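You operate a simulated robot arm through the tools that you are given. There is no shell and no other tool. Be economical: measure what you need, move in short steps, check, and stop when the job is done.

Carry out the task below with a simulated two-armed robot. There is one attempt and no reset: what you move stays moved.

## Task
Carry the clean tote with both arms and set it on the low shelf of the workbench.

Only the result counts: the job must be done as asked and must still hold three seconds after the hand-in. Knocking over, shifting, dropping, spilling or breaking anything else fails it.

## Robot
Two 7-joint arms with two-finger parallel grippers on one trunk, on a base that drives. Base frame: it is fixed to the floor where the robot stands at the start and does not move with it; the origin is under the middle of the robot, x ahead of it, y to its left, z up; the surface under the hand at the start is at about z = 880. Lengths are in mm, angles in rad, forces in N, time in s.
The left shoulder is at the start at [70, 163, 1220], the right one opposite. With the tool pointing down near the work surface each hand reaches from about 380 to 880 mm from the robot's upright axis, wherever it stands, measured 20 degrees to its own side. Places, roughly: low shelf of the workbench [700, -300, 200]. Payload 3.43 kg a hand.
The TCP of each hand is the grasp point between the finger pads, 34 mm short of the fingertips. In the tool frame z runs along the fingers and y along their closing line. Largest opening 128 mm; finger width 24, thickness 12; the body of the gripper, 48 by 130 mm, starts 96 mm behind the TCP.
Orientation is that of the tool frame in the base frame, as a unit quaternion [w, x, y, z]. With the fingers straight down and closing along the base's y, the tool's x points along the base's -x, its y along +y and its z along -z.

## Interface
- The arms move only by the tool jog_arm. It takes "left_increments", "right_increments" or both (then of equal length, played together; a hand with none holds still); each is a list of rows, each an object (a shift or turn left out is 0, a gripper value left out holds the last) with "gripper": the closure, from 0 (fully open) to 1 (shut); "offset": the shift along the base's x, y, z in m, a list of three; "dr": the turn, a rotation vector about the base's x, y, z in rad, a list of three. In form: [{"gripper": gripper, "offset": [dx, dy, dz], "dr": [rx, ry, rz]}, ...]. A call has 1 to 10 rows; each row shifts and turns the commanded pose from where the row before left it. Rows are played at 5 a second. More than 50 mm and 0.15 rad between two rows, or a gripper value outside its range, and nothing of the call is played. A pose out of reach is approached as far as the arm can. The call stops where the force on the tool passes 40 N (or 10 N more than at its start, if that is more) or the arm is blocked; 0.2 s more then pass. Each finger travels about 153 mm/s and halts on what it meets, pressing with about 34 N; the grip force reading is that of the motor and also rises with nothing between the fingers. The clock runs only during rows and for 0.2 s after the last one: add rows that do not move to give the fingers time. The reply holds the time, the measured pose of the TCP, the force on the tool along the base axes, the opening and the grip force, in the units named above and with some noise, with the torque about the TCP (base axes, N m) and any sound that the robot's microphone picked up, and new pictures: "views" is both (left out), scene, wrist or none (wrist: the cameras of the hands that moved).
- Cameras (640 x 400 px; columns grow to the right, rows downward): "scene" is now at [130.2, 26, 1437.7]; the picture's right is [0.30, -0.96, 0.00], its down [-0.63, -0.20, -0.75] and it looks along [0.72, 0.22, -0.66] (base axes); focal length 257 px, centre (320, 200). "left" rides on the left gripper at [76, 11, -160] in its tool frame; the picture's right is [-0.15, 0.99, 0.00], its down [-0.88, -0.13, -0.46] and it looks along [-0.45, -0.07, 0.89] (tool axes); focal length 234 px, centre (320, 200). "right" rides on the right gripper at [76, -11, -160] in its tool frame; the picture's right is [0.15, 0.99, 0.00], its down [-0.88, 0.13, -0.46] and it looks along [-0.45, 0.07, 0.89] (tool axes); focal length 234 px, centre (320, 200). There is no depth. A picture from a camera that has moved, and an enlarged one, comes with that camera's place and axes in the base frame and with its lens.
- move_column(by): slides the trunk up (or, below 0, down) by that many mm; the arms and the scene camera ride with it, the base frame stays. It gives what a move gives, with no picture.
- drive_base(legs): drives the robot by 1 to 6 legs, each [ahead, left, turn to the left] in mm, mm and rad, along the robot's own axes; the way and the turn of a leg run together, so that a leg with both is an arc; at most 1500 mm and 3.142 rad a leg. The arms and the cameras ride along, it lands a little off, and it stops where it bumps. It gives what a move gives, and a new picture of the scene camera.
- pan_tilt(pan, tilt): turns the head with the scene camera to pan (to the left, within 1.501 rad either way) and tilt (down, from -0.506 to 1.204), counted from straight ahead of the robot. It gives what a move gives, and a new picture of the scene camera.
- enlarge(camera, box): a new picture of the part [left, top, right, bottom] of that camera's present view, enlarged. The clock stands still meanwhile.
- finish_job(): hands the job in; it is judged then, once.

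Go step by step. Nothing tells you exact positions but the pictures and the camera data: compare them with the known pose of the tool, close in by small moves and look again before you grip or let go. The budget is 120 turns and 260 pictures, counting those below and the enlarged ones. Unless the task says otherwise, let go and move clear before handing in, and close with one line.

The tools are called after "Call:" by a JSON object that holds its "op" and its "data". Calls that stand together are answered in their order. jog_arm: Moves the arms, as the interface text tells. Its arguments: {"type":"object","properties":{"left_increments":{"type":"array","items":{"type":"object","properties":{"gripper":{"type":"number"},"offset":{"type":"array","items":{"type":"number"}},"dr":{"type":"array","items":{"type":"number"}}}}},"right_increments":{"type":"array","items":{"type":"object","properties":{"gripper":{"type":"number"},"offset":{"type":"array","items":{"type":"number"}},"dr":{"type":"array","items":{"type":"number"}}}}},"views":{"type":"string","enum":["both","scene","wrist","none"]}},"required":[]} The other tools are called the same way: move_column (by) slides the trunk up or down; drive_base (legs) drives the base; pan_tilt (pan, tilt) turns the head that bears the scene camera; enlarge (camera, box) takes an enlarged picture of a part of a camera's view; finish_job () hands the job in.

At the start:

```text
time_s: 0.0
left_tcp_pos: [513.2, 520.8, 1196.2]
left_ee_rot: [0.001, -0.001, 1.0, 0.0]
left_ft_force: [-0.4, 0.1, -0.1]
left_torque: [0.02, 0.03, 0.01]
left_finger_gap: 128.0
left_grip_force: 0.0
right_tcp_pos: [600.2, -41.4, 1195.4]
right_ee_rot: [0.0, 0.001, 1.0, 0.001]
right_ft_force: [0.1, -0.6, 0.1]
right_torque: [0.01, 0.01, 0.0]
right_finger_gap: 127.9
right_grip_force: 0.0
trunk travel left (down, up): [-700.0, 240.0]
robot x, y, heading: [0.7, 1.8, 0.004]
head pan, tilt: [0.3, 0.723]
```

scene: 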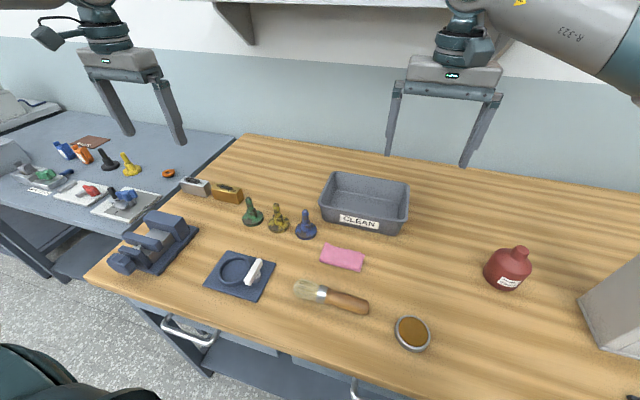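
right: 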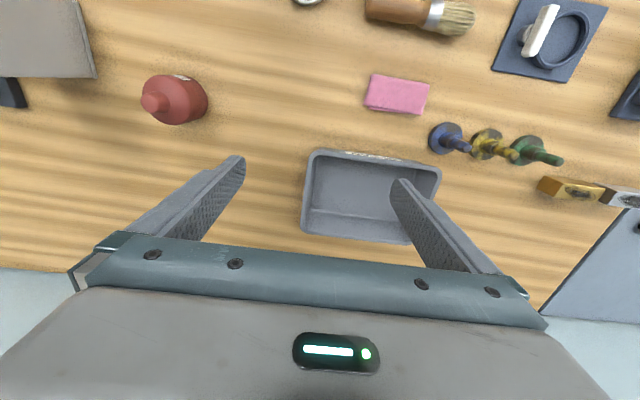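
left: 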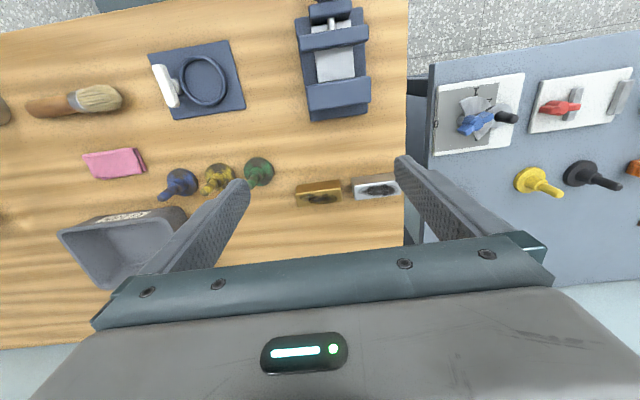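

The clean tote sits at about x 660–830, y −55–200 on the bench. Before touching it I'll look at the low shelf, to see how much room there is.

Call:
{"op": "pan_tilt", "data": {"pan": -0.4, "tilt": 1.1}}

Call:
{"op": "enlarge", "data": {"camera": "right", "box": [280, 120, 480, 260]}}

```text
time_s: 1.1
left_tcp_pos: [512.1, 520.4, 1195.4]
left_ee_rot: [0.001, -0.001, 1.0, 0.0]
left_ft_force: [0.6, 0.2, -0.5]
left_torque: [-0.01, 0.02, 0.0]
left_finger_gap: 127.7
left_grip_force: 0.1
right_tcp_pos: [599.1, -42.3, 1195.7]
right_ee_rot: [0.0, 0.001, 1.0, 0.0]
right_ft_force: [-0.1, 0.7, 0.1]
right_torque: [0.0, -0.02, 0.0]
right_finger_gap: 128.0
right_grip_force: 0.0
trunk travel left (down, up): [-700.0, 240.0]
robot x, y, heading: [0.7, -3.5, -0.004]
head pan, tilt: [-0.4, 1.1]
camera scene: at [108.2, -23.4, 1409.7], right [-0.39, -0.92, 0.0], down [-0.82, 0.35, -0.45], along [0.42, -0.18, -0.89], focal length 257 px, centre (320, 200)
```

scene: 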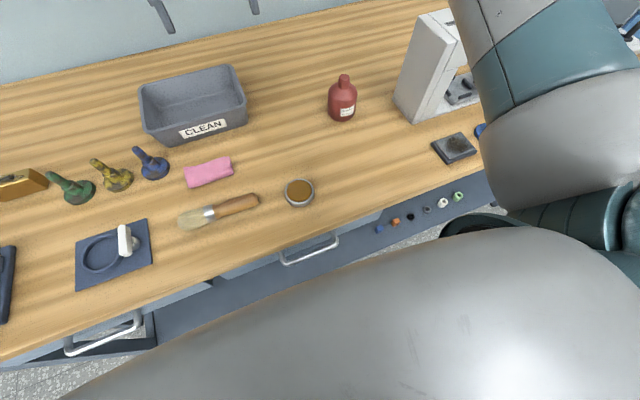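

```text
2.86 times, centred on (380, 190) of right
camera zoom: at [525.0, -51.5, 1356.0], right [-0.15, 0.99, 0.0], down [0.88, 0.13, 0.46], along [0.45, 0.07, -0.89], focal length 669 px, centre (149, 229)
```

zoom: 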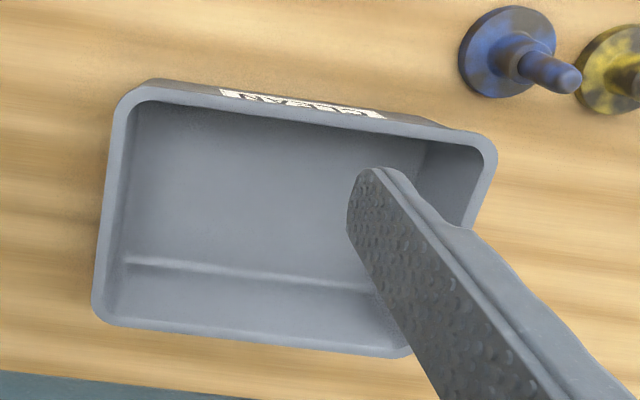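

The lower shelf is mostly hidden by the bench top, so I'll back away and look from further out.

Call:
{"op": "drive_base", "data": {"legs": [[-700, 0, 0]]}}

Call:
{"op": "pan_tilt", "data": {"pan": -0.2, "tilt": 0.65}}

```text
time_s: 4.8
left_tcp_pos: [-170.0, 520.7, 1197.1]
left_ee_rot: [0.001, 0.0, 1.0, -0.001]
left_ft_force: [-0.5, 0.5, -0.1]
left_torque: [-0.03, 0.0, -0.02]
left_finger_gap: 127.6
left_grip_force: 0.1
right_tcp_pos: [-83.6, -41.9, 1193.6]
right_ee_rot: [0.0, 0.002, 1.0, 0.0]
right_ft_force: [-0.2, 0.1, -0.3]
right_torque: [0.02, 0.0, -0.01]
right_finger_gap: 127.9
right_grip_force: 0.0
trunk travel left (down, up): [-700.0, 240.0]
robot x, y, heading: [-683.3, 1.7, -0.0]
head pan, tilt: [-0.4, 1.1]
camera scene: at [-575.6, -23.0, 1409.6], right [-0.39, -0.92, 0.0], down [-0.82, 0.35, -0.45], along [0.42, -0.18, -0.89], focal length 257 px, centre (320, 200)
```

scene: 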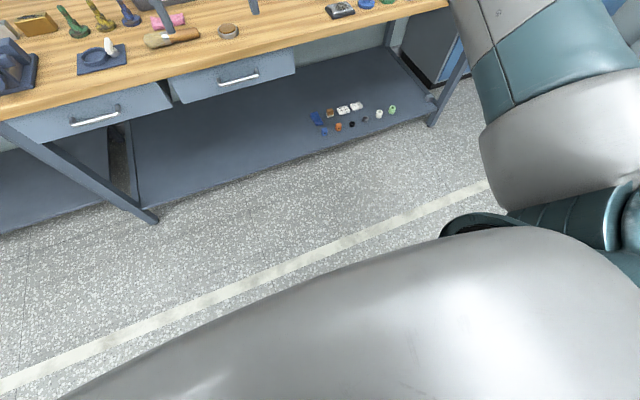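

```text
time_s: 5.7
left_tcp_pos: [-170.4, 521.0, 1195.8]
left_ee_rot: [0.001, 0.0, 1.0, 0.0]
left_ft_force: [0.2, 0.2, -0.5]
left_torque: [-0.01, -0.01, 0.01]
left_finger_gap: 128.2
left_grip_force: 0.2
right_tcp_pos: [-82.9, -42.0, 1195.5]
right_ee_rot: [0.0, 0.002, 1.0, 0.0]
right_ft_force: [-0.3, 0.2, 0.5]
right_torque: [-0.03, 0.01, 0.0]
right_finger_gap: 127.9
right_grip_force: 0.0
trunk travel left (down, up): [-700.0, 240.0]
robot x, y, heading: [-686.9, 1.9, -0.001]
head pan, tilt: [-0.201, 0.649]
camera scene: at [-548.9, -15.9, 1443.9], right [-0.2, -0.98, 0.0], down [-0.59, 0.12, -0.8], along [0.78, -0.16, -0.61], focal length 257 px, centre (320, 200)
```

scene: 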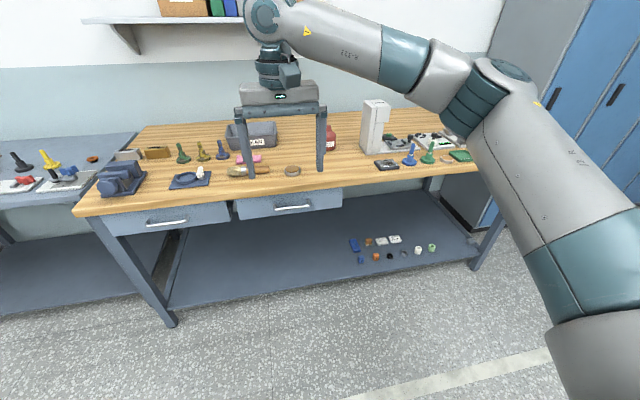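

From here I can see the low shelf: its front edge is near x≈290, with clear space from y≈+500 to −400. The small parts are further right, and the drawer bottoms are at about z≈745. I'll pre-shape both hands with the fingers tilted forward 0.6 rad and set about one tote length apart, before driving in.

Call:
{"op": "jog_arm", "data": {"left_increments": [{"offset": [0.016, -0.041, 0], "dr": [0, -0.075, 0], "gripper": 0}, {"offset": [0.016, -0.041, 0], "dr": [0, -0.075, 0]}, {"offset": [0.016, -0.041, 0], "dr": [0, -0.075, 0]}, {"offset": [0.016, -0.041, 0], "dr": [0, -0.075, 0]}, {"offset": [0.016, -0.041, 0], "dr": [0, -0.075, 0]}, {"offset": [0.016, -0.041, 0], "dr": [0, -0.075, 0]}, {"offset": [0.016, -0.041, 0], "dr": [0, -0.075, 0]}, {"offset": [0.016, -0.041, 0], "dr": [0, -0.075, 0]}, {}], "right_increments": [{"offset": [0.005, -0.002, 0], "dr": [0, -0.075, 0], "gripper": 0}, {"offset": [0.005, -0.002, 0], "dr": [0, -0.075, 0]}, {"offset": [0.005, -0.002, 0], "dr": [0, -0.075, 0]}, {"offset": [0.005, -0.002, 0], "dr": [0, -0.075, 0]}, {"offset": [0.005, -0.002, 0], "dr": [0, -0.075, 0]}, {"offset": [0.005, -0.002, 0], "dr": [0, -0.075, 0]}, {"offset": [0.005, -0.002, 0], "dr": [0, -0.075, 0]}, {"offset": [0.005, -0.002, 0], "dr": [0, -0.075, 0]}, {}], "views": "scene"}}

```text
time_s: 7.7
left_tcp_pos: [-46.9, 193.1, 1197.8]
left_ee_rot: [0.298, 0.0, 0.954, 0.0]
left_ft_force: [0.4, 0.0, -0.4]
left_torque: [0.01, -0.01, 0.01]
left_finger_gap: 127.9
left_grip_force: 0.0
right_tcp_pos: [-45.5, -57.5, 1196.3]
right_ee_rot: [0.297, 0.001, 0.955, 0.0]
right_ft_force: [0.1, 0.5, 0.2]
right_torque: [0.04, -0.02, 0.03]
right_finger_gap: 128.2
right_grip_force: 0.0
trunk travel left (down, up): [-700.0, 240.0]
robot x, y, heading: [-686.8, -1.5, -0.007]
head pan, tilt: [-0.201, 0.649]
camera scene: at [-550.3, -15.7, 1444.2], right [-0.2, -0.98, 0.0], down [-0.59, 0.12, -0.8], along [0.78, -0.16, -0.6], focal length 257 px, centre (320, 200)
```

scene: 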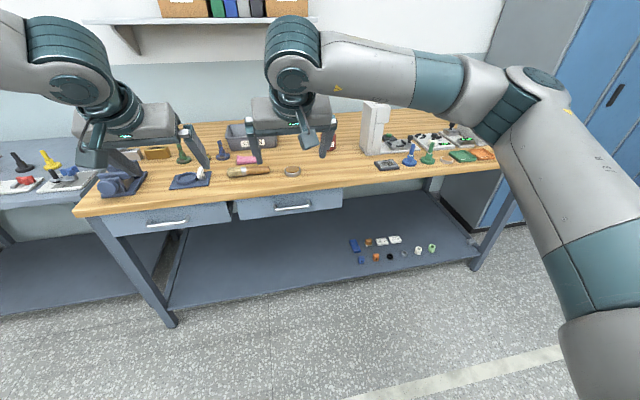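

Both hands are tilted as intended and the wrists sit about 200 mm above the TCPs, so they should fit under the drawers later. Driving back to the bench.

Call:
{"op": "drive_base", "data": {"legs": [[690, 0, 0.005]]}}

Call:
{"op": "pan_tilt", "data": {"pan": 0.1, "tilt": 0.75}}

Call:
{"op": "jog_arm", "data": {"left_increments": [{}], "right_increments": [{}], "views": "wrist"}}

```text
time_s: 11.5
left_tcp_pos: [640.7, 201.1, 1197.3]
left_ee_rot: [0.296, -0.004, 0.955, 0.001]
left_ft_force: [0.0, 0.0, 0.8]
left_torque: [-0.02, -0.01, -0.01]
left_finger_gap: 128.0
left_grip_force: 0.0
right_tcp_pos: [644.0, -49.9, 1196.6]
right_ee_rot: [0.296, -0.002, 0.955, 0.001]
right_ft_force: [0.6, -0.6, 0.4]
right_torque: [-0.01, 0.02, 0.0]
right_finger_gap: 128.1
right_grip_force: 0.1
trunk travel left (down, up): [-700.0, 240.0]
robot x, y, heading: [1.9, -0.1, 0.007]
head pan, tilt: [-0.201, 0.649]
camera scene: at [138.4, -12.5, 1444.1], right [-0.19, -0.98, 0.0], down [-0.59, 0.12, -0.8], along [0.78, -0.15, -0.6], focal length 257 px, centre (320, 200)
```

scene: 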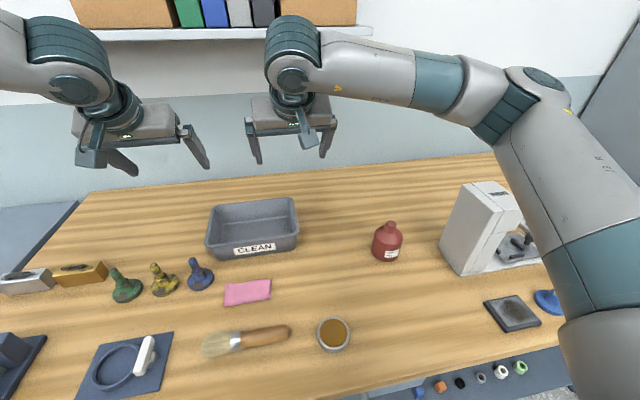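

```text
time_s: 12.3
left_tcp_pos: [640.9, 201.2, 1196.0]
left_ee_rot: [0.297, -0.004, 0.955, 0.001]
left_ft_force: [-0.3, -0.4, 0.1]
left_torque: [0.01, 0.0, -0.02]
left_finger_gap: 127.8
left_grip_force: 0.1
right_tcp_pos: [644.1, -49.3, 1197.1]
right_ee_rot: [0.296, -0.003, 0.955, 0.002]
right_ft_force: [0.2, -0.3, 0.3]
right_torque: [0.01, 0.03, -0.01]
right_finger_gap: 127.9
right_grip_force: 0.0
trunk travel left (down, up): [-700.0, 240.0]
robot x, y, heading: [3.8, 2.3, 0.009]
head pan, tilt: [0.099, 0.75]
camera scene: at [136.2, 12.9, 1435.4], right [0.11, -0.99, 0.0], down [-0.68, -0.07, -0.73], along [0.73, 0.08, -0.68], focal length 257 px, centre (320, 200)
```

scene: 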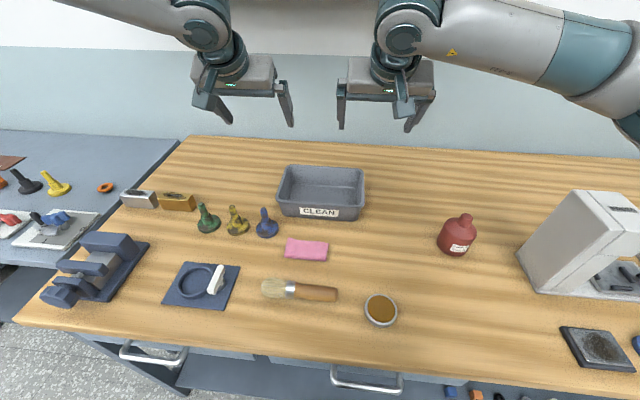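

```text
time_s: 12.7
left_tcp_pos: [641.9, 201.6, 1196.7]
left_ee_rot: [0.297, -0.005, 0.955, 0.002]
left_ft_force: [-0.3, 0.1, 0.2]
left_torque: [0.0, 0.01, 0.0]
left_finger_gap: 128.0
left_grip_force: 0.1
right_tcp_pos: [643.8, -50.6, 1195.2]
right_ee_rot: [0.295, -0.003, 0.955, 0.001]
right_ft_force: [-0.3, -0.6, 0.0]
right_torque: [-0.01, 0.0, 0.0]
right_finger_gap: 127.9
right_grip_force: 0.0
trunk travel left (down, up): [-700.0, 240.0]
robot x, y, heading: [4.4, 3.8, 0.014]
head pan, tilt: [0.099, 0.75]
camera right: at [492.4, -61.2, 1285.6], right [-0.13, 0.99, -0.08], down [0.47, 0.13, 0.87], along [0.87, 0.07, -0.48], focal length 234 px, centre (320, 200)
camera left: at [488.7, 211.0, 1284.7], right [0.11, 0.99, 0.08], down [0.47, -0.13, 0.87], along [0.88, -0.06, -0.48], focal length 234 px, centre (320, 200)
```

right: 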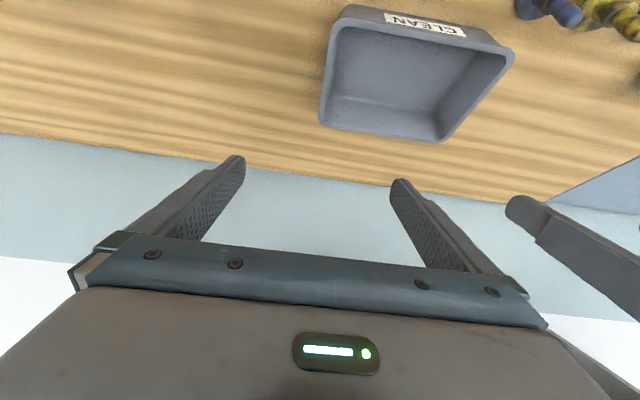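
left: 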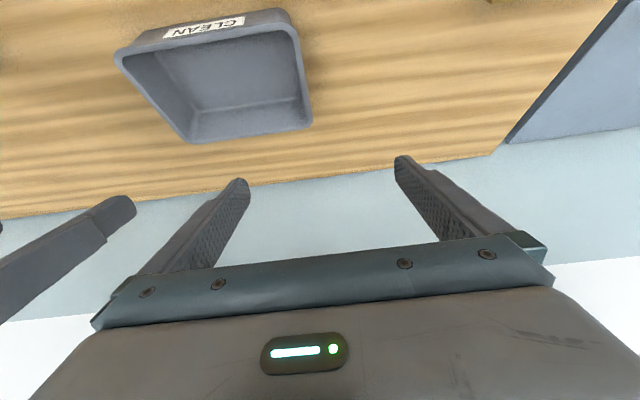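

I'll enlarge the tote to measure its corners.

Call:
{"op": "enlarge", "data": {"camera": "scene", "box": [260, 150, 388, 230]}}

Call:
{"op": "enlarge", "data": {"camera": "left", "box": [100, 0, 340, 150]}}

```text
5.00 times, centred on (324, 190) of scene
camera zoom: at [136.1, 13.0, 1435.4], right [0.11, -0.99, 0.0], down [-0.68, -0.07, -0.73], along [0.73, 0.08, -0.68], focal length 1284 px, centre (300, 250)
```

zoom: 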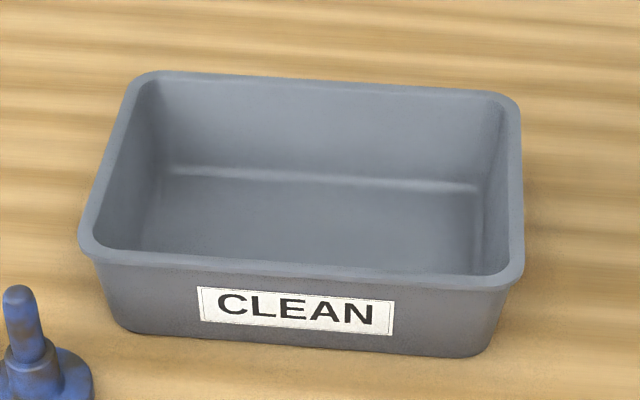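

```text
2.67 times, centred on (220, 75) of left
camera zoom: at [488.7, 211.0, 1284.7], right [0.11, 0.99, 0.08], down [0.47, -0.13, 0.87], along [0.88, -0.06, -0.48], focal length 624 px, centre (587, 533)
```

zoom: 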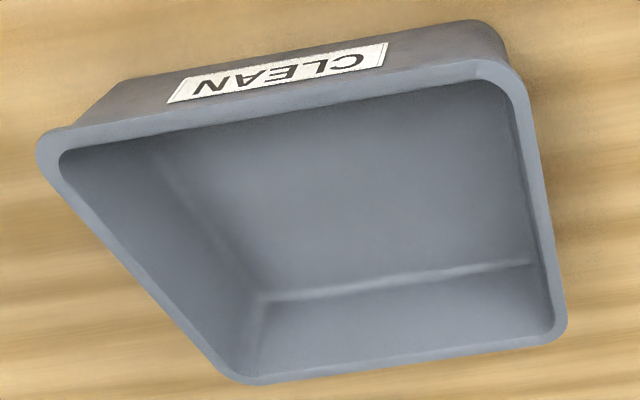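

Measured rim: x 641–798, y −52 to 189, top at z≈957, and the base sits on the bench. I'll bring both hands above the middle of the end walls, stopping short of contact.

Call:
{"op": "jog_arm", "data": {"left_increments": [{"offset": [0.0195, -0.004, -0.03]}, {"offset": [0.0195, -0.004, -0.04]}, {"offset": [0.0195, -0.004, -0.04]}, {"offset": [0.0195, -0.004, -0.04]}, {}], "right_increments": [{"offset": [0.019, 0.001, -0.03]}, {"offset": [0.019, 0.0, -0.04]}, {"offset": [0.019, 0.0, -0.04]}, {"offset": [0.019, 0.001, -0.04]}, {}]}}

```text
time_s: 13.9
left_tcp_pos: [717.9, 184.5, 1048.9]
left_ee_rot: [0.298, -0.004, 0.955, 0.002]
left_ft_force: [-1.5, 0.2, 0.6]
left_torque: [-0.01, -0.04, -0.02]
left_finger_gap: 128.1
left_grip_force: 0.0
right_tcp_pos: [721.2, -46.5, 1048.3]
right_ee_rot: [0.297, -0.003, 0.955, 0.002]
right_ft_force: [-0.4, -0.7, -0.4]
right_torque: [0.01, 0.0, -0.03]
right_finger_gap: 127.7
right_grip_force: 0.1
trunk travel left (down, up): [-700.0, 240.0]
robot x, y, heading: [3.6, 4.1, 0.007]
head pan, tilt: [0.099, 0.75]
camera scene: at [133.7, 12.6, 1435.7], right [0.11, -0.99, 0.0], down [-0.68, -0.07, -0.73], along [0.73, 0.08, -0.68], focal length 257 px, centre (320, 200)
camera right: at [569.2, -57.8, 1137.7], right [-0.13, 0.99, -0.08], down [0.47, 0.13, 0.87], along [0.88, 0.07, -0.48], focal length 234 px, centre (320, 200)
camera left: at [564.2, 194.9, 1135.7], right [0.11, 0.99, 0.08], down [0.47, -0.12, 0.88], along [0.88, -0.06, -0.48], focal length 234 px, centre (320, 200)
```

scene: 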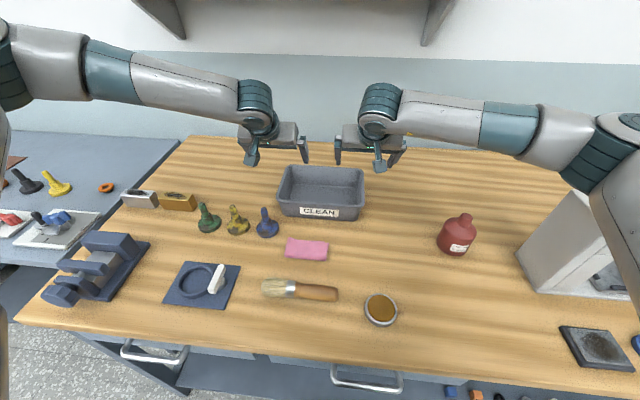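
right: 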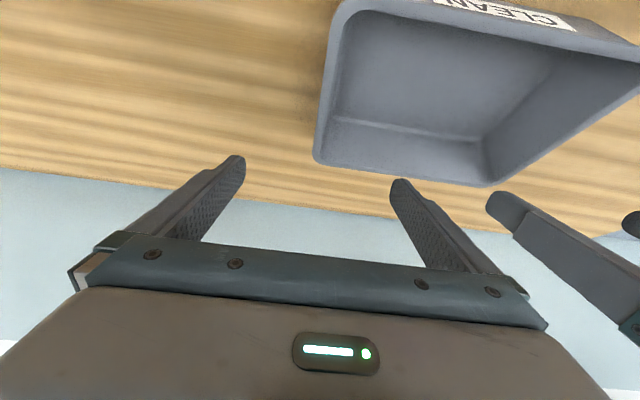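
left: 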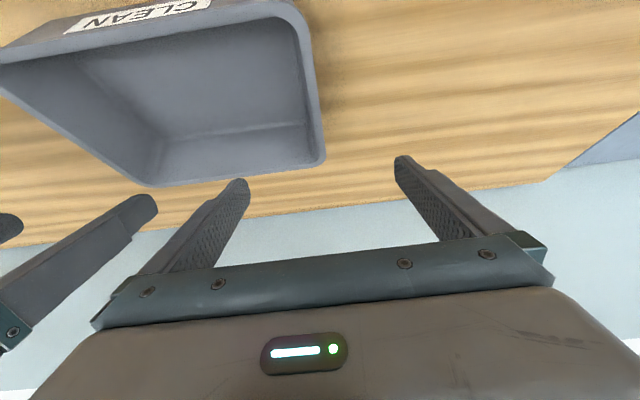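

The wrist cameras agree with my tote estimate. The right elbow is passing near the white machine, so I'll check that clearance before going down.

Call:
{"op": "pan_tilt", "data": {"pan": -0.75, "tilt": 0.6}}

```text
time_s: 15.1
left_tcp_pos: [719.4, 185.9, 1046.7]
left_ee_rot: [0.297, -0.003, 0.955, 0.001]
left_ft_force: [-1.5, -0.6, 0.0]
left_torque: [-0.02, 0.0, 0.0]
left_finger_gap: 128.0
left_grip_force: 0.1
right_tcp_pos: [723.9, -46.2, 1047.3]
right_ee_rot: [0.295, -0.004, 0.955, 0.002]
right_ft_force: [-0.7, 0.3, -0.4]
right_torque: [-0.01, -0.02, 0.03]
right_finger_gap: 128.0
right_grip_force: 0.0
trunk travel left (down, up): [-700.0, 240.0]
robot x, y, heading: [6.0, 4.7, 0.007]
head pan, tilt: [-0.75, 0.6]
camera scene: at [118.5, -55.7, 1448.3], right [-0.68, -0.74, 0.0], down [-0.42, 0.38, -0.82], along [0.61, -0.56, -0.57], focal length 257 px, centre (320, 200)
```

scene: 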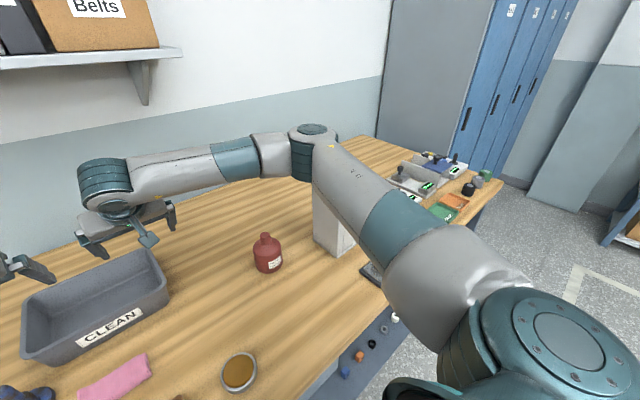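

The right elbow is near (455, −345, 1225), next to the white machine whose top is near z≈1105. To keep it from dropping as the hands go down, I'll raise the trunk 100 mm and make up the difference with the arms.

Call:
{"op": "move_column", "data": {"by": 100}}

Call:
{"op": "jog_arm", "data": {"left_increments": [{"offset": [0, 0, -0.035]}, {"offset": [0, 0, -0.035]}, {"offset": [0, 0, -0.035]}, {"offset": [0, 0, -0.035]}, {}], "right_increments": [{"offset": [0, 0, -0.035]}, {"offset": [0, 0, -0.035]}, {"offset": [0, 0, -0.035]}, {"offset": [0, 0, -0.035]}, {}]}}

```text
time_s: 16.4
left_tcp_pos: [719.2, 184.5, 1146.5]
left_ee_rot: [0.296, -0.004, 0.955, 0.001]
left_ft_force: [-0.5, 0.1, 0.0]
left_torque: [0.01, 0.03, 0.01]
left_finger_gap: 128.0
left_grip_force: 0.0
right_tcp_pos: [721.9, -45.6, 1147.2]
right_ee_rot: [0.296, -0.004, 0.955, 0.001]
right_ft_force: [1.2, -0.4, -0.7]
right_torque: [0.02, 0.03, 0.01]
right_finger_gap: 128.1
right_grip_force: 0.0
trunk travel left (down, up): [-800.0, 140.0]
robot x, y, heading: [2.5, -1.4, 0.009]
head pan, tilt: [-0.75, 0.6]
```

```text
time_s: 17.6
left_tcp_pos: [690.9, 233.0, 1042.5]
left_ee_rot: [0.296, -0.004, 0.955, 0.0]
left_ft_force: [-0.9, 0.0, 0.6]
left_torque: [0.0, 0.03, 0.02]
left_finger_gap: 128.1
left_grip_force: 0.0
left hand out of reach, approached as far as the arm can: row 1, 2, 3, 4
right_tcp_pos: [723.6, -46.3, 1006.2]
right_ee_rot: [0.297, -0.002, 0.955, 0.001]
right_ft_force: [-0.1, 0.9, 0.7]
right_torque: [0.01, 0.01, -0.03]
right_finger_gap: 128.0
right_grip_force: 0.1
trunk travel left (down, up): [-800.0, 140.0]
robot x, y, heading: [2.6, 2.8, 0.007]
head pan, tilt: [-0.75, 0.6]
camera scene: at [118.4, -55.9, 1548.3], right [-0.68, -0.74, 0.0], down [-0.42, 0.38, -0.82], along [0.61, -0.56, -0.57], focal length 257 px, centre (320, 200)
camera right: at [571.3, -57.5, 1097.2], right [-0.13, 0.99, -0.08], down [0.47, 0.13, 0.87], along [0.87, 0.07, -0.48], focal length 234 px, centre (320, 200)
camera left: at [536.7, 243.4, 1131.5], right [0.11, 0.99, 0.08], down [0.47, -0.12, 0.87], along [0.88, -0.06, -0.48], focal length 234 px, centre (320, 200)
```

scene: 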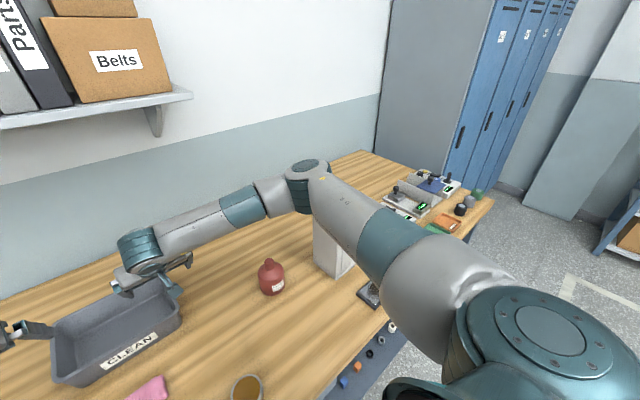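
right: 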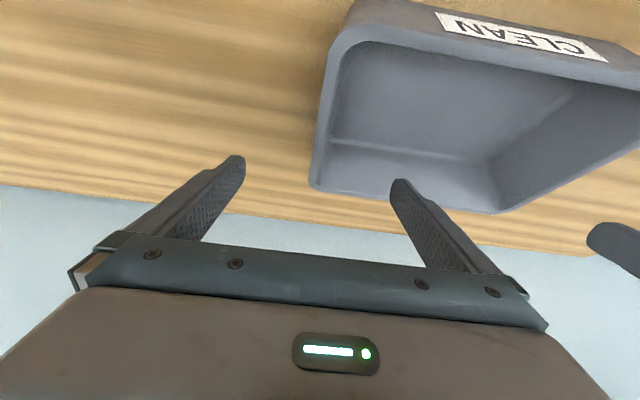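
left: 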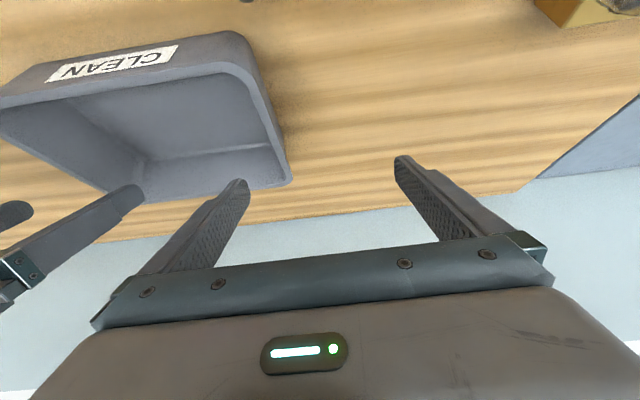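

The left arm hit its limit because the tote is off-centre to the robot. I'll raise the hands, shift the base left about 66 mm so the tote is centred, and try again.

Call:
{"op": "jog_arm", "data": {"left_increments": [{"offset": [0, 0, 0.035]}, {"offset": [0, 0, 0.035]}, {"offset": [0, 0, 0.035]}, {"offset": [0, 0, 0.035]}, {}], "right_increments": [{"offset": [0, 0, 0.035]}, {"offset": [0, 0, 0.035]}, {"offset": [0, 0, 0.035]}, {"offset": [0, 0, 0.035]}, {}], "views": "none"}}

Call:
{"op": "drive_base", "data": {"legs": [[0, 66, -0.007]]}}

```text
time_s: 18.8
left_tcp_pos: [689.6, 234.2, 1182.0]
left_ee_rot: [0.297, -0.003, 0.955, 0.001]
left_ft_force: [0.3, 0.7, 0.1]
left_torque: [0.0, 0.04, -0.01]
left_finger_gap: 128.3
left_grip_force: 0.1
right_tcp_pos: [724.5, -44.5, 1147.7]
right_ee_rot: [0.296, -0.002, 0.955, 0.002]
right_ft_force: [-0.4, -0.1, 0.1]
right_torque: [0.04, -0.01, -0.03]
right_finger_gap: 127.9
right_grip_force: 0.1
trunk travel left (down, up): [-800.0, 140.0]
robot x, y, heading: [6.1, 3.4, 0.009]
head pan, tilt: [-0.75, 0.6]
```

```text
time_s: 19.8
left_tcp_pos: [692.8, 289.5, 1184.1]
left_ee_rot: [0.296, 0.001, 0.955, 0.001]
left_ft_force: [-0.6, -0.3, 0.3]
left_torque: [0.07, 0.03, 0.0]
left_finger_gap: 127.9
left_grip_force: 0.1
right_tcp_pos: [722.0, 10.1, 1146.3]
right_ee_rot: [0.295, 0.002, 0.956, 0.003]
right_ft_force: [0.2, -0.9, 1.1]
right_torque: [0.1, -0.01, 0.07]
right_finger_gap: 127.8
right_grip_force: 0.0
trunk travel left (down, up): [-800.0, 140.0]
robot x, y, heading: [4.4, 67.6, 0.005]
head pan, tilt: [-0.75, 0.6]
camera scene: at [117.5, 2.9, 1548.1], right [-0.68, -0.73, 0.0], down [-0.41, 0.39, -0.82], along [0.6, -0.56, -0.57], focal length 257 px, centre (320, 200)
```

scene: 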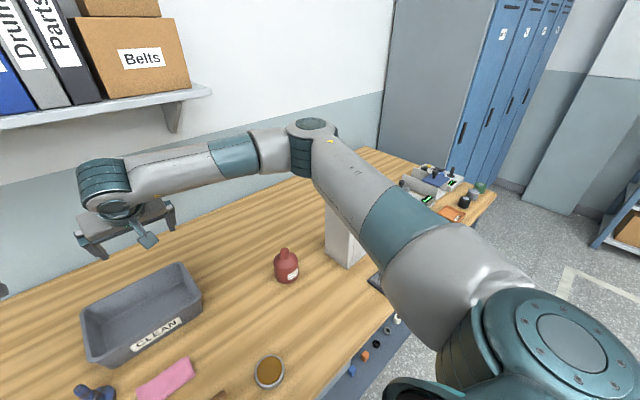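

Now I'll bring both hands over the end walls symmetrically and look at how the left arm is posed.

Call:
{"op": "jog_arm", "data": {"left_increments": [{"offset": [0.009, -0.035, -0.013]}, {"offset": [0.009, -0.035, -0.013]}, {"offset": [0.009, -0.034, -0.013]}, {}], "right_increments": [{"offset": [0, -0.02, 0]}, {"offset": [0, -0.02, 0]}, {"offset": [0, -0.018, 0]}, {}], "views": "none"}}

Call:
{"op": "pan_tilt", "data": {"pan": 0.6, "tilt": 0.6}}

```text
time_s: 20.8
left_tcp_pos: [702.2, 229.6, 1159.0]
left_ee_rot: [0.296, 0.0, 0.955, -0.001]
left_ft_force: [-0.6, 0.0, -1.0]
left_torque: [0.06, -0.01, 0.03]
left_finger_gap: 127.8
left_grip_force: 0.2
left hand out of reach, approached as far as the arm can: row 2, 3
right_tcp_pos: [723.4, -46.8, 1147.0]
right_ee_rot: [0.295, 0.001, 0.956, 0.001]
right_ft_force: [0.1, -0.6, -0.7]
right_torque: [0.01, 0.01, 0.01]
right_finger_gap: 128.2
right_grip_force: 0.1
trunk travel left (down, up): [-800.0, 140.0]
robot x, y, heading: [2.8, 70.8, 0.003]
head pan, tilt: [-0.75, 0.6]
```

```text
time_s: 22.3
left_tcp_pos: [703.2, 230.5, 1158.9]
left_ee_rot: [0.297, 0.001, 0.955, -0.002]
left_ft_force: [0.1, -0.6, 0.4]
left_torque: [-0.02, -0.02, -0.01]
left_finger_gap: 127.8
left_grip_force: 0.1
right_tcp_pos: [722.7, -45.9, 1147.8]
right_ee_rot: [0.296, 0.001, 0.955, 0.0]
right_ft_force: [-0.1, 0.2, -0.5]
right_torque: [-0.02, -0.04, -0.02]
right_finger_gap: 128.0
right_grip_force: 0.0
trunk travel left (down, up): [-800.0, 140.0]
robot x, y, heading: [4.5, 74.1, -0.001]
head pan, tilt: [0.6, 0.6]
camera scene: at [126.1, 119.4, 1548.3], right [0.56, -0.83, 0.0], down [-0.47, -0.32, -0.82], along [0.68, 0.47, -0.57], focal length 257 px, centre (320, 200)
```

scene: 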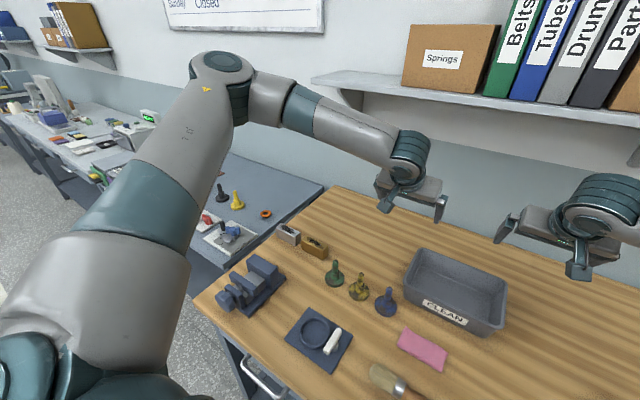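

The left arm seems to be at a joint limit rather than out of distance. I'll back the hand off towards the robot, then move it inward and forward again to get a better elbow posture.

Call:
{"op": "jog_arm", "data": {"left_increments": [{"offset": [-0.045, 0, 0.02]}, {"offset": [-0.045, 0, 0.0]}, {"offset": [-0.045, 0, 0.0]}, {"offset": [0, -0.035, 0]}, {"offset": [0, -0.04, 0]}, {"offset": [0, -0.04, 0]}, {}], "views": "scene"}}

```text
time_s: 23.9
left_tcp_pos: [565.6, 186.9, 1187.9]
left_ee_rot: [0.296, 0.001, 0.955, -0.002]
left_ft_force: [0.8, 0.1, -0.7]
left_torque: [0.02, 0.03, 0.01]
left_finger_gap: 127.7
left_grip_force: 0.1
left hand out of reach, approached as far as the arm can: row 5, 6
right_tcp_pos: [724.8, -45.0, 1146.0]
right_ee_rot: [0.295, 0.002, 0.956, 0.0]
right_ft_force: [-0.6, 0.3, -0.5]
right_torque: [0.0, 0.04, -0.04]
right_finger_gap: 128.1
right_grip_force: 0.1
trunk travel left (down, up): [-800.0, 140.0]
robot x, y, heading: [3.5, 71.2, -0.005]
head pan, tilt: [0.6, 0.6]
camera scene: at [127.7, 119.1, 1548.2], right [0.56, -0.83, 0.0], down [-0.47, -0.32, -0.82], along [0.68, 0.47, -0.57], focal length 257 px, centre (320, 200)
```

scene: 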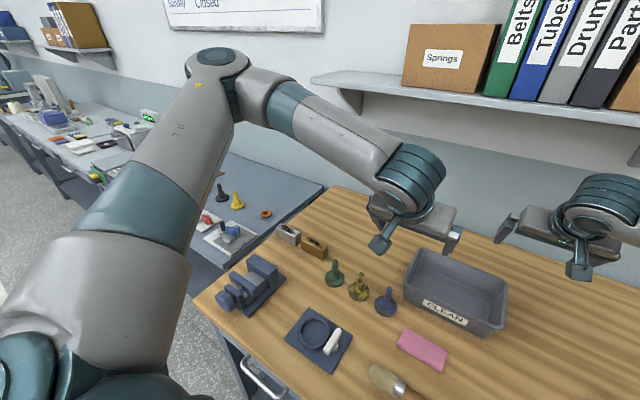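

The left elbow is about 165 mm above the shoulder, while the right one is level. I'll untilt the left hand, move it in, and tilt it again so the arm settles differently.

Call:
{"op": "jog_arm", "data": {"left_increments": [{"offset": [0, 0.03, 0], "dr": [0, 0.15, 0]}, {"dr": [0, 0.15, 0]}, {"dr": [0, 0.15, 0]}, {"dr": [0, 0.15, 0]}, {"offset": [0, -0.045, 0]}, {"offset": [0, -0.045, 0]}, {"offset": [0, -0.02, 0]}, {}], "views": "scene"}}

```text
time_s: 25.7
left_tcp_pos: [532.2, 198.8, 1198.1]
left_ee_rot: [0.002, 0.001, 1.0, -0.002]
left_ft_force: [-0.1, -0.3, 0.5]
left_torque: [-0.01, 0.02, -0.01]
left_finger_gap: 128.0
left_grip_force: 0.2
left hand out of reach, approached as far as the arm can: row 5, 6, 7
right_tcp_pos: [723.4, -46.8, 1147.4]
right_ee_rot: [0.296, 0.001, 0.955, 0.001]
right_ft_force: [0.5, -0.5, 0.1]
right_torque: [0.0, 0.01, -0.02]
right_finger_gap: 127.8
right_grip_force: 0.0
trunk travel left (down, up): [-800.0, 140.0]
robot x, y, heading: [2.8, 68.1, 0.001]
head pan, tilt: [0.6, 0.6]
camera scene: at [126.1, 119.1, 1548.3], right [0.56, -0.83, 0.0], down [-0.47, -0.32, -0.83], along [0.68, 0.47, -0.56], focal length 257 px, centre (320, 200)
```

scene: 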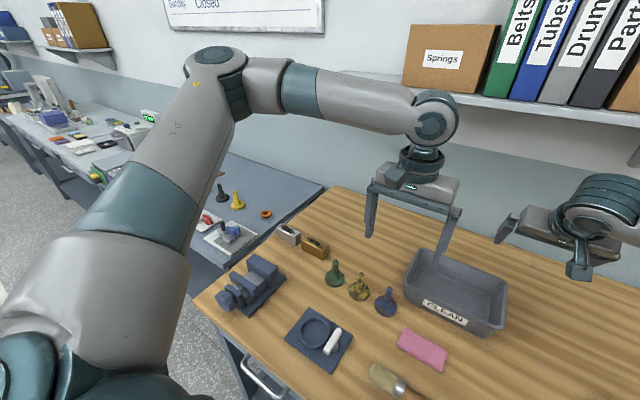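

Same limit. I'll test whether the wrist roll is the constraint, with a small yaw.

Call:
{"op": "jog_arm", "data": {"left_increments": [{"offset": [0, 0.01, 0], "dr": [0, 0, -0.15]}, {"dr": [0, 0, -0.15]}, {"offset": [0, -0.04, 0]}, {"offset": [0, -0.04, 0]}, {"offset": [0, -0.04, 0]}, {"offset": [0, -0.04, 0]}, {}], "views": "none"}}

```text
time_s: 27.3
left_tcp_pos: [521.4, 193.2, 1202.1]
left_ee_rot: [0.002, 0.149, 0.989, -0.002]
left_ft_force: [-0.3, -0.2, 0.0]
left_torque: [-0.01, -0.02, -0.01]
left_finger_gap: 128.3
left_grip_force: 0.0
left hand out of reach, approached as far as the arm can: row 3, 4, 5, 6
right_tcp_pos: [722.5, -45.0, 1147.1]
right_ee_rot: [0.295, 0.001, 0.955, 0.0]
right_ft_force: [0.0, -1.2, 0.8]
right_torque: [-0.03, 0.01, 0.0]
right_finger_gap: 127.9
right_grip_force: 0.1
trunk travel left (down, up): [-800.0, 140.0]
robot x, y, heading: [3.4, 66.4, -0.004]
head pan, tilt: [0.6, 0.6]
```

The limit isn't wrist roll; it comes from the shoulder and elbow swivel, which should matter less with the arm more extended. I'll back the base 130 mm and reach further forward.

Call:
{"op": "drive_base", "data": {"legs": [[-130, 0, 0.004]]}}

Call:
{"op": "jog_arm", "data": {"left_increments": [{"offset": [0.045, 0.02, 0], "dr": [0, 0, 0.15]}, {"offset": [0.045, 0.01, 0], "dr": [0, 0, 0.15]}, {"offset": [0.05, 0, 0], "dr": [0, -0.12, 0]}, {"offset": [0.05, 0, 0], "dr": [0, -0.12, 0]}, {"offset": [0.05, 0, 0], "dr": [0, -0.12, 0]}, {"offset": [0.05, 0, 0], "dr": [0, -0.12, 0]}, {"offset": [0.04, 0, 0], "dr": [0, -0.12, 0]}, {"offset": [0, -0.02, 0]}, {"offset": [0, -0.02, 0]}, {}], "right_increments": [{"offset": [0.045, 0, 0]}, {"offset": [0.045, 0, 0]}, {"offset": [0.03, 0, 0]}, {}, {}, {}, {}, {}, {}, {}], "views": "scene"}}

```text
time_s: 28.6
left_tcp_pos: [394.3, 192.6, 1200.4]
left_ee_rot: [0.001, 0.149, 0.989, -0.003]
left_ft_force: [0.2, 0.0, -0.2]
left_torque: [0.01, 0.0, -0.02]
left_finger_gap: 127.9
left_grip_force: 0.0
right_tcp_pos: [595.0, -45.1, 1145.7]
right_ee_rot: [0.295, 0.001, 0.955, 0.0]
right_ft_force: [0.4, 0.0, 0.0]
right_torque: [-0.01, 0.0, -0.01]
right_finger_gap: 127.8
right_grip_force: 0.1
trunk travel left (down, up): [-800.0, 140.0]
robot x, y, heading: [-127.2, 68.2, 0.005]
head pan, tilt: [0.6, 0.6]
camera scene: at [-1.4, 119.4, 1548.1], right [0.56, -0.83, 0.0], down [-0.47, -0.32, -0.82], along [0.68, 0.47, -0.57], focal length 257 px, centre (320, 200)
```

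scene: 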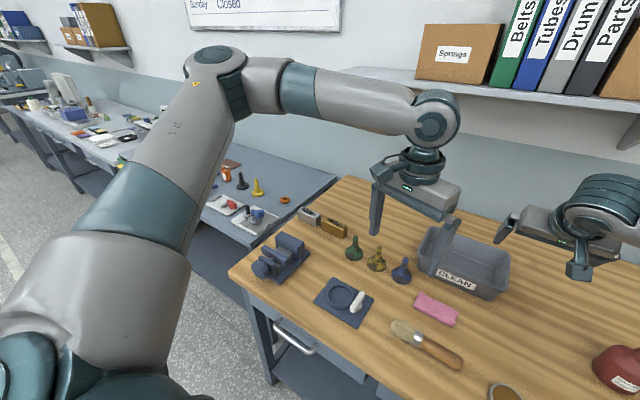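

```text
time_s: 30.8
left_tcp_pos: [649.5, 267.1, 1213.5]
left_ee_rot: [0.298, 0.002, 0.954, -0.003]
left_ft_force: [-0.5, 0.5, 0.0]
left_torque: [-0.03, 0.0, -0.01]
left_finger_gap: 128.2
left_grip_force: 0.0
left hand out of reach, approached as far as the arm can: row 2, 3, 4, 5, 6, 7, 8, 9
right_tcp_pos: [712.7, -45.8, 1146.0]
right_ee_rot: [0.296, 0.001, 0.955, 0.0]
right_ft_force: [0.1, 0.5, -0.2]
right_torque: [0.01, -0.02, -0.03]
right_finger_gap: 128.0
right_grip_force: 0.0
trunk travel left (down, up): [-800.0, 140.0]
robot x, y, heading: [-125.1, 66.6, 0.001]
head pan, tilt: [0.6, 0.6]
camera scene: at [-2.8, 119.8, 1548.2], right [0.56, -0.83, 0.0], down [-0.47, -0.32, -0.82], along [0.68, 0.47, -0.57], focal length 257 px, centre (320, 200)
```

scene: 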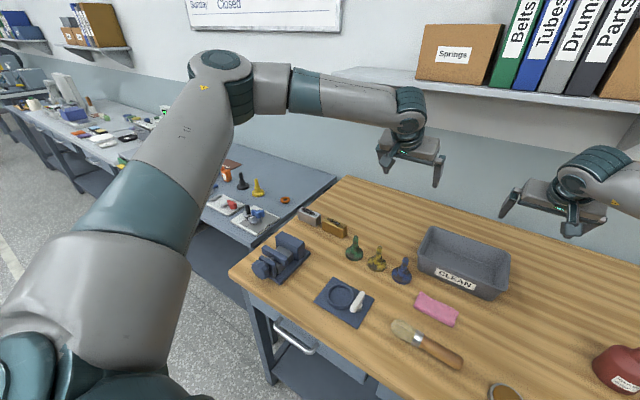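

The left upper arm hasn't moved in any of these pictures: it is pinned at a joint limit. I'll back away from the bench and take the left arm through a wide, low loop in free space to drop the elbow.

Call:
{"op": "drive_base", "data": {"legs": [[-650, 0, 0]]}}

Call:
{"op": "jog_arm", "data": {"left_increments": [{"offset": [-0.02, 0.045, -0.02]}, {"offset": [-0.02, 0.045, -0.02]}, {"offset": [-0.02, 0.045, -0.04]}, {"offset": [0, 0.045, -0.045]}, {"offset": [0, 0.02, -0.045]}, {"offset": [0, 0, -0.05]}, {"offset": [0, 0, -0.05]}, {"offset": [0, 0, -0.05]}, {"offset": [0, 0, -0.05]}, {"offset": [0, 0, -0.05]}], "views": "scene"}}

```text
time_s: 34.4
left_tcp_pos: [-1.9, 269.5, 1213.4]
left_ee_rot: [0.297, -0.002, 0.955, -0.001]
left_ft_force: [0.1, -0.4, -0.3]
left_torque: [0.0, -0.02, -0.01]
left_finger_gap: 128.1
left_grip_force: 0.1
right_tcp_pos: [62.4, -40.9, 1145.2]
right_ee_rot: [0.295, -0.001, 0.956, 0.001]
right_ft_force: [-0.8, 0.0, 0.0]
right_torque: [0.01, 0.04, -0.02]
right_finger_gap: 128.2
right_grip_force: 0.0
trunk travel left (down, up): [-800.0, 140.0]
robot x, y, heading: [-779.9, 65.3, 0.007]
head pan, tilt: [0.6, 0.6]
camera scene: at [-653.6, 118.4, 1548.2], right [0.57, -0.82, 0.0], down [-0.46, -0.32, -0.82], along [0.68, 0.47, -0.57], focal length 257 px, centre (320, 200)
```

scene: 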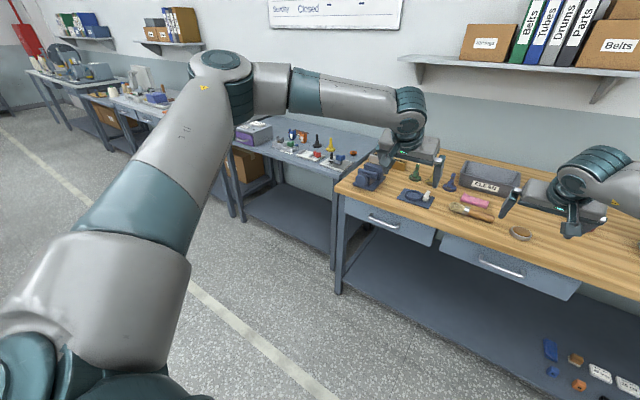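

```text
refused: row 1 steps farther than a row can; nothing moved
```

A row has to stay within 50 mm in total, so I'll resend it with smaller steps.

Call:
{"op": "jog_arm", "data": {"left_increments": [{"offset": [-0.02, 0.045, 0]}, {"offset": [-0.02, 0.045, 0]}, {"offset": [0, 0.045, -0.02]}, {"offset": [0, 0.045, -0.02]}, {"offset": [0, 0.0, -0.05]}, {"offset": [0, 0, -0.05]}, {"offset": [0, 0, -0.05]}, {"offset": [0, 0, -0.05]}, {"offset": [0, 0, -0.05]}, {"offset": [0, 0, -0.05]}], "views": "scene"}}

```text
time_s: 36.6
left_tcp_pos: [-84.7, 469.7, 946.5]
left_ee_rot: [0.299, -0.004, 0.954, -0.002]
left_ft_force: [-0.3, 1.0, 1.1]
left_torque: [-0.02, -0.03, 0.0]
left_finger_gap: 127.8
left_grip_force: 0.0
left hand out of reach, approached as far as the arm can: row 9, 10
right_tcp_pos: [60.8, -39.3, 1145.9]
right_ee_rot: [0.295, -0.002, 0.955, 0.001]
right_ft_force: [-0.4, 0.1, 0.2]
right_torque: [-0.03, 0.02, 0.01]
right_finger_gap: 127.8
right_grip_force: 0.0
trunk travel left (down, up): [-800.0, 140.0]
robot x, y, heading: [-777.5, 66.0, 0.009]
head pan, tilt: [0.6, 0.6]
camera scene: at [-655.8, 120.9, 1548.4], right [0.57, -0.82, 0.0], down [-0.46, -0.32, -0.82], along [0.68, 0.47, -0.57], focal length 257 px, centre (320, 200)
```

scene: 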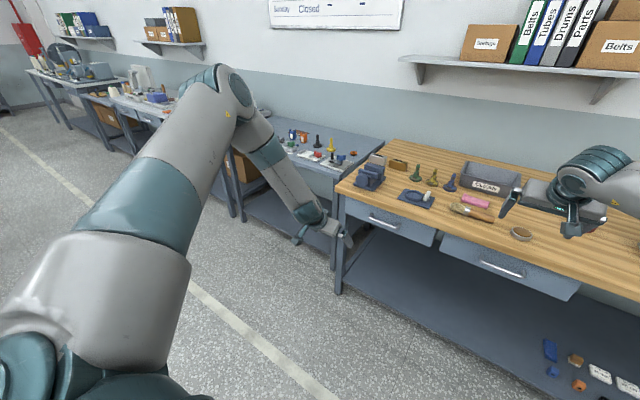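

The upper arm still didn't move. I'll try the opposite way, up and out to the side, to see whether the shoulder moves at all.

Call:
{"op": "jog_arm", "data": {"left_increments": [{"offset": [0, 0.03, 0.04]}, {"offset": [0, 0.03, 0.04]}, {"offset": [0, 0.03, 0.04]}, {"offset": [0, 0.03, 0.04]}, {"offset": [0, 0.03, 0.04]}, {"offset": [0, 0.03, 0.04]}, {"offset": [0.04, 0.03, 0]}, {"offset": [0.04, 0.03, 0]}, {"offset": [0.04, 0.03, 0]}, {"offset": [0.04, 0.03, 0]}], "views": "scene"}}

```text
time_s: 38.8
left_tcp_pos: [36.8, 737.8, 1184.3]
left_ee_rot: [0.298, -0.002, 0.955, -0.002]
left_ft_force: [-1.1, -0.1, 0.1]
left_torque: [0.01, 0.0, 0.03]
left_finger_gap: 128.0
left_grip_force: 0.0
left hand out of reach, approached as far as the arm can: row 10
right_tcp_pos: [61.9, -42.9, 1146.4]
right_ee_rot: [0.296, -0.002, 0.955, 0.001]
right_ft_force: [-0.1, 0.3, 0.8]
right_torque: [-0.01, -0.02, -0.01]
right_finger_gap: 127.8
right_grip_force: 0.1
trunk travel left (down, up): [-800.0, 140.0]
robot x, y, heading: [-776.8, 65.7, 0.007]
head pan, tilt: [0.6, 0.6]
camera scene: at [-655.5, 117.9, 1548.4], right [0.57, -0.82, 0.0], down [-0.46, -0.32, -0.83], along [0.68, 0.47, -0.56], focal length 257 px, centre (320, 200)
```

scene: 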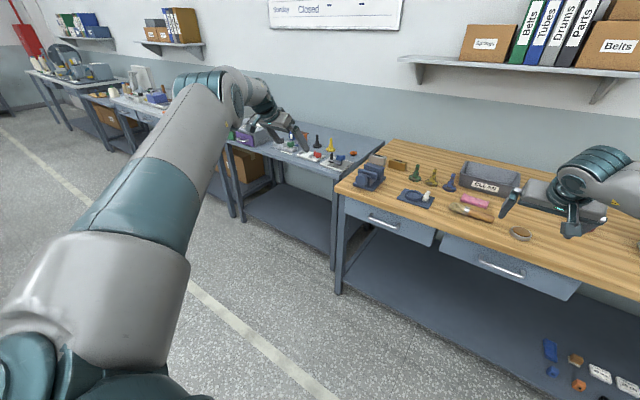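

The left shoulder is clearly restricted, so it works best out at about 20° to its own side. I'll test an asymmetric posture in free space, left hand at about +250 and right at about +17 relative to the robot, at the height I need.

Call:
{"op": "jog_arm", "data": {"left_increments": [{"offset": [-0.007, -0.042, -0.012]}, {"offset": [-0.007, -0.042, -0.012]}, {"offset": [-0.007, -0.042, -0.012]}, {"offset": [-0.007, -0.042, -0.012]}, {"offset": [-0.007, -0.042, -0.012]}, {"offset": [-0.007, -0.042, -0.012]}, {"offset": [-0.007, -0.042, -0.012]}, {"offset": [-0.007, -0.042, -0.012]}, {"offset": [-0.007, -0.042, -0.012]}, {"offset": [-0.007, -0.042, -0.012]}], "right_increments": [{"offset": [-0.01, 0.0126, -0.0086]}, {"offset": [-0.01, 0.0126, -0.0086]}, {"offset": [-0.01, 0.0126, -0.0086]}, {"offset": [-0.01, 0.0126, -0.0086]}, {"offset": [-0.01, 0.0126, -0.0086]}, {"offset": [-0.01, 0.0126, -0.0086]}, {"offset": [-0.01, 0.0126, -0.0086]}, {"offset": [-0.01, 0.0126, -0.0086]}, {"offset": [-0.01, 0.0126, -0.0086]}, {"offset": [-0.01, 0.0126, -0.0086]}], "views": "scene"}}

```text
time_s: 41.0
left_tcp_pos: [-43.5, 517.3, 1044.8]
left_ee_rot: [0.302, 0.009, 0.952, -0.037]
left_ft_force: [0.0, 0.1, -0.1]
left_torque: [0.0, 0.03, -0.01]
left_finger_gap: 127.8
left_grip_force: 0.0
left hand out of reach, approached as far as the arm can: row 5, 6, 7, 8, 9, 10
right_tcp_pos: [-36.6, 85.7, 1059.9]
right_ee_rot: [0.295, -0.002, 0.956, 0.001]
right_ft_force: [0.7, -0.4, 0.4]
right_torque: [0.0, 0.01, 0.0]
right_finger_gap: 127.8
right_grip_force: 0.0
trunk travel left (down, up): [-800.0, 140.0]
robot x, y, heading: [-776.7, 65.9, 0.011]
head pan, tilt: [0.6, 0.6]
camera scene: at [-654.4, 118.9, 1548.3], right [0.57, -0.82, 0.0], down [-0.46, -0.32, -0.82], along [0.68, 0.47, -0.57], focal length 257 px, centre (320, 200)
```

scene: 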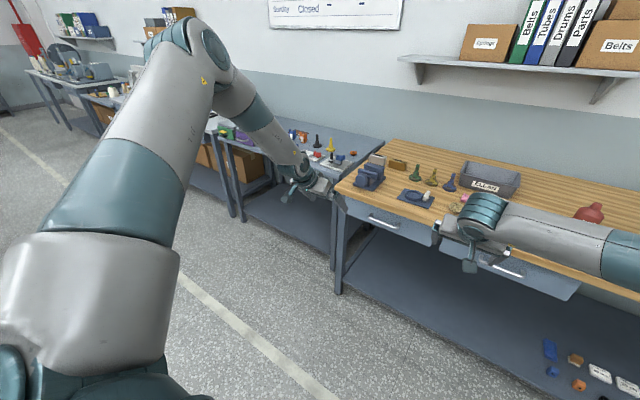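

History matters: the arm keeps its swivel from move to move. The right hand reaches +20 easily. I'll take the left arm back to its start posture and see how it sits.

Call:
{"op": "jog_arm", "data": {"left_increments": [{"offset": [-0.024, 0.0077, 0.0275], "dr": [0, 0.066, 0]}, {"offset": [-0.024, 0.0077, 0.0275], "dr": [0, 0.066, 0]}, {"offset": [-0.024, 0.0077, 0.0275], "dr": [0, 0.066, 0]}, {"offset": [-0.024, 0.0077, 0.0275], "dr": [0, 0.066, 0]}, {"offset": [-0.024, 0.0077, 0.0275], "dr": [0, 0.066, 0]}, {"offset": [-0.024, 0.0077, 0.0275], "dr": [0, 0.066, 0]}, {"offset": [-0.024, 0.0077, 0.0275], "dr": [0, 0.066, 0]}, {"offset": [-0.024, 0.0077, 0.0275], "dr": [0, 0.066, 0]}, {"offset": [-0.024, 0.0077, 0.0275], "dr": [0, 0.066, 0]}, {}], "views": "scene"}}

```text
time_s: 43.2
left_tcp_pos: [-260.2, 593.4, 1293.9]
left_ee_rot: [0.008, -0.002, 1.0, -0.027]
left_ft_force: [0.5, 0.3, 1.2]
left_torque: [0.0, 0.03, 0.02]
left_finger_gap: 127.9
left_grip_force: 0.0
left hand out of reach, approached as far as the arm can: row 1
right_tcp_pos: [-36.9, 85.3, 1058.8]
right_ee_rot: [0.296, -0.002, 0.955, 0.001]
right_ft_force: [0.3, -0.9, -0.6]
right_torque: [0.01, 0.02, 0.01]
right_finger_gap: 128.1
right_grip_force: 0.1
trunk travel left (down, up): [-800.0, 140.0]
robot x, y, heading: [-776.1, 63.3, 0.005]
head pan, tilt: [0.6, 0.6]
camera scene: at [-654.1, 118.5, 1548.3], right [0.57, -0.82, 0.0], down [-0.46, -0.32, -0.82], along [0.68, 0.47, -0.57], focal length 257 px, centre (320, 200)
```

scene: 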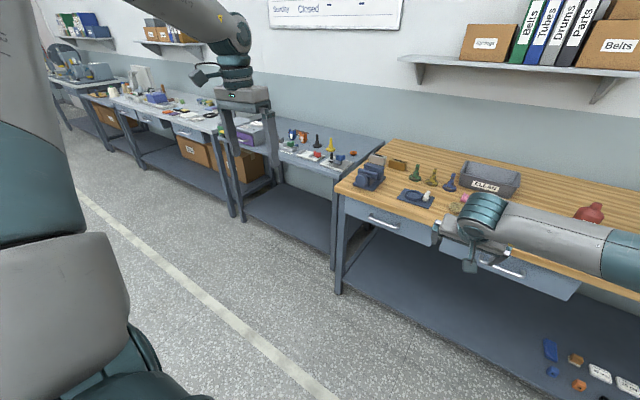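

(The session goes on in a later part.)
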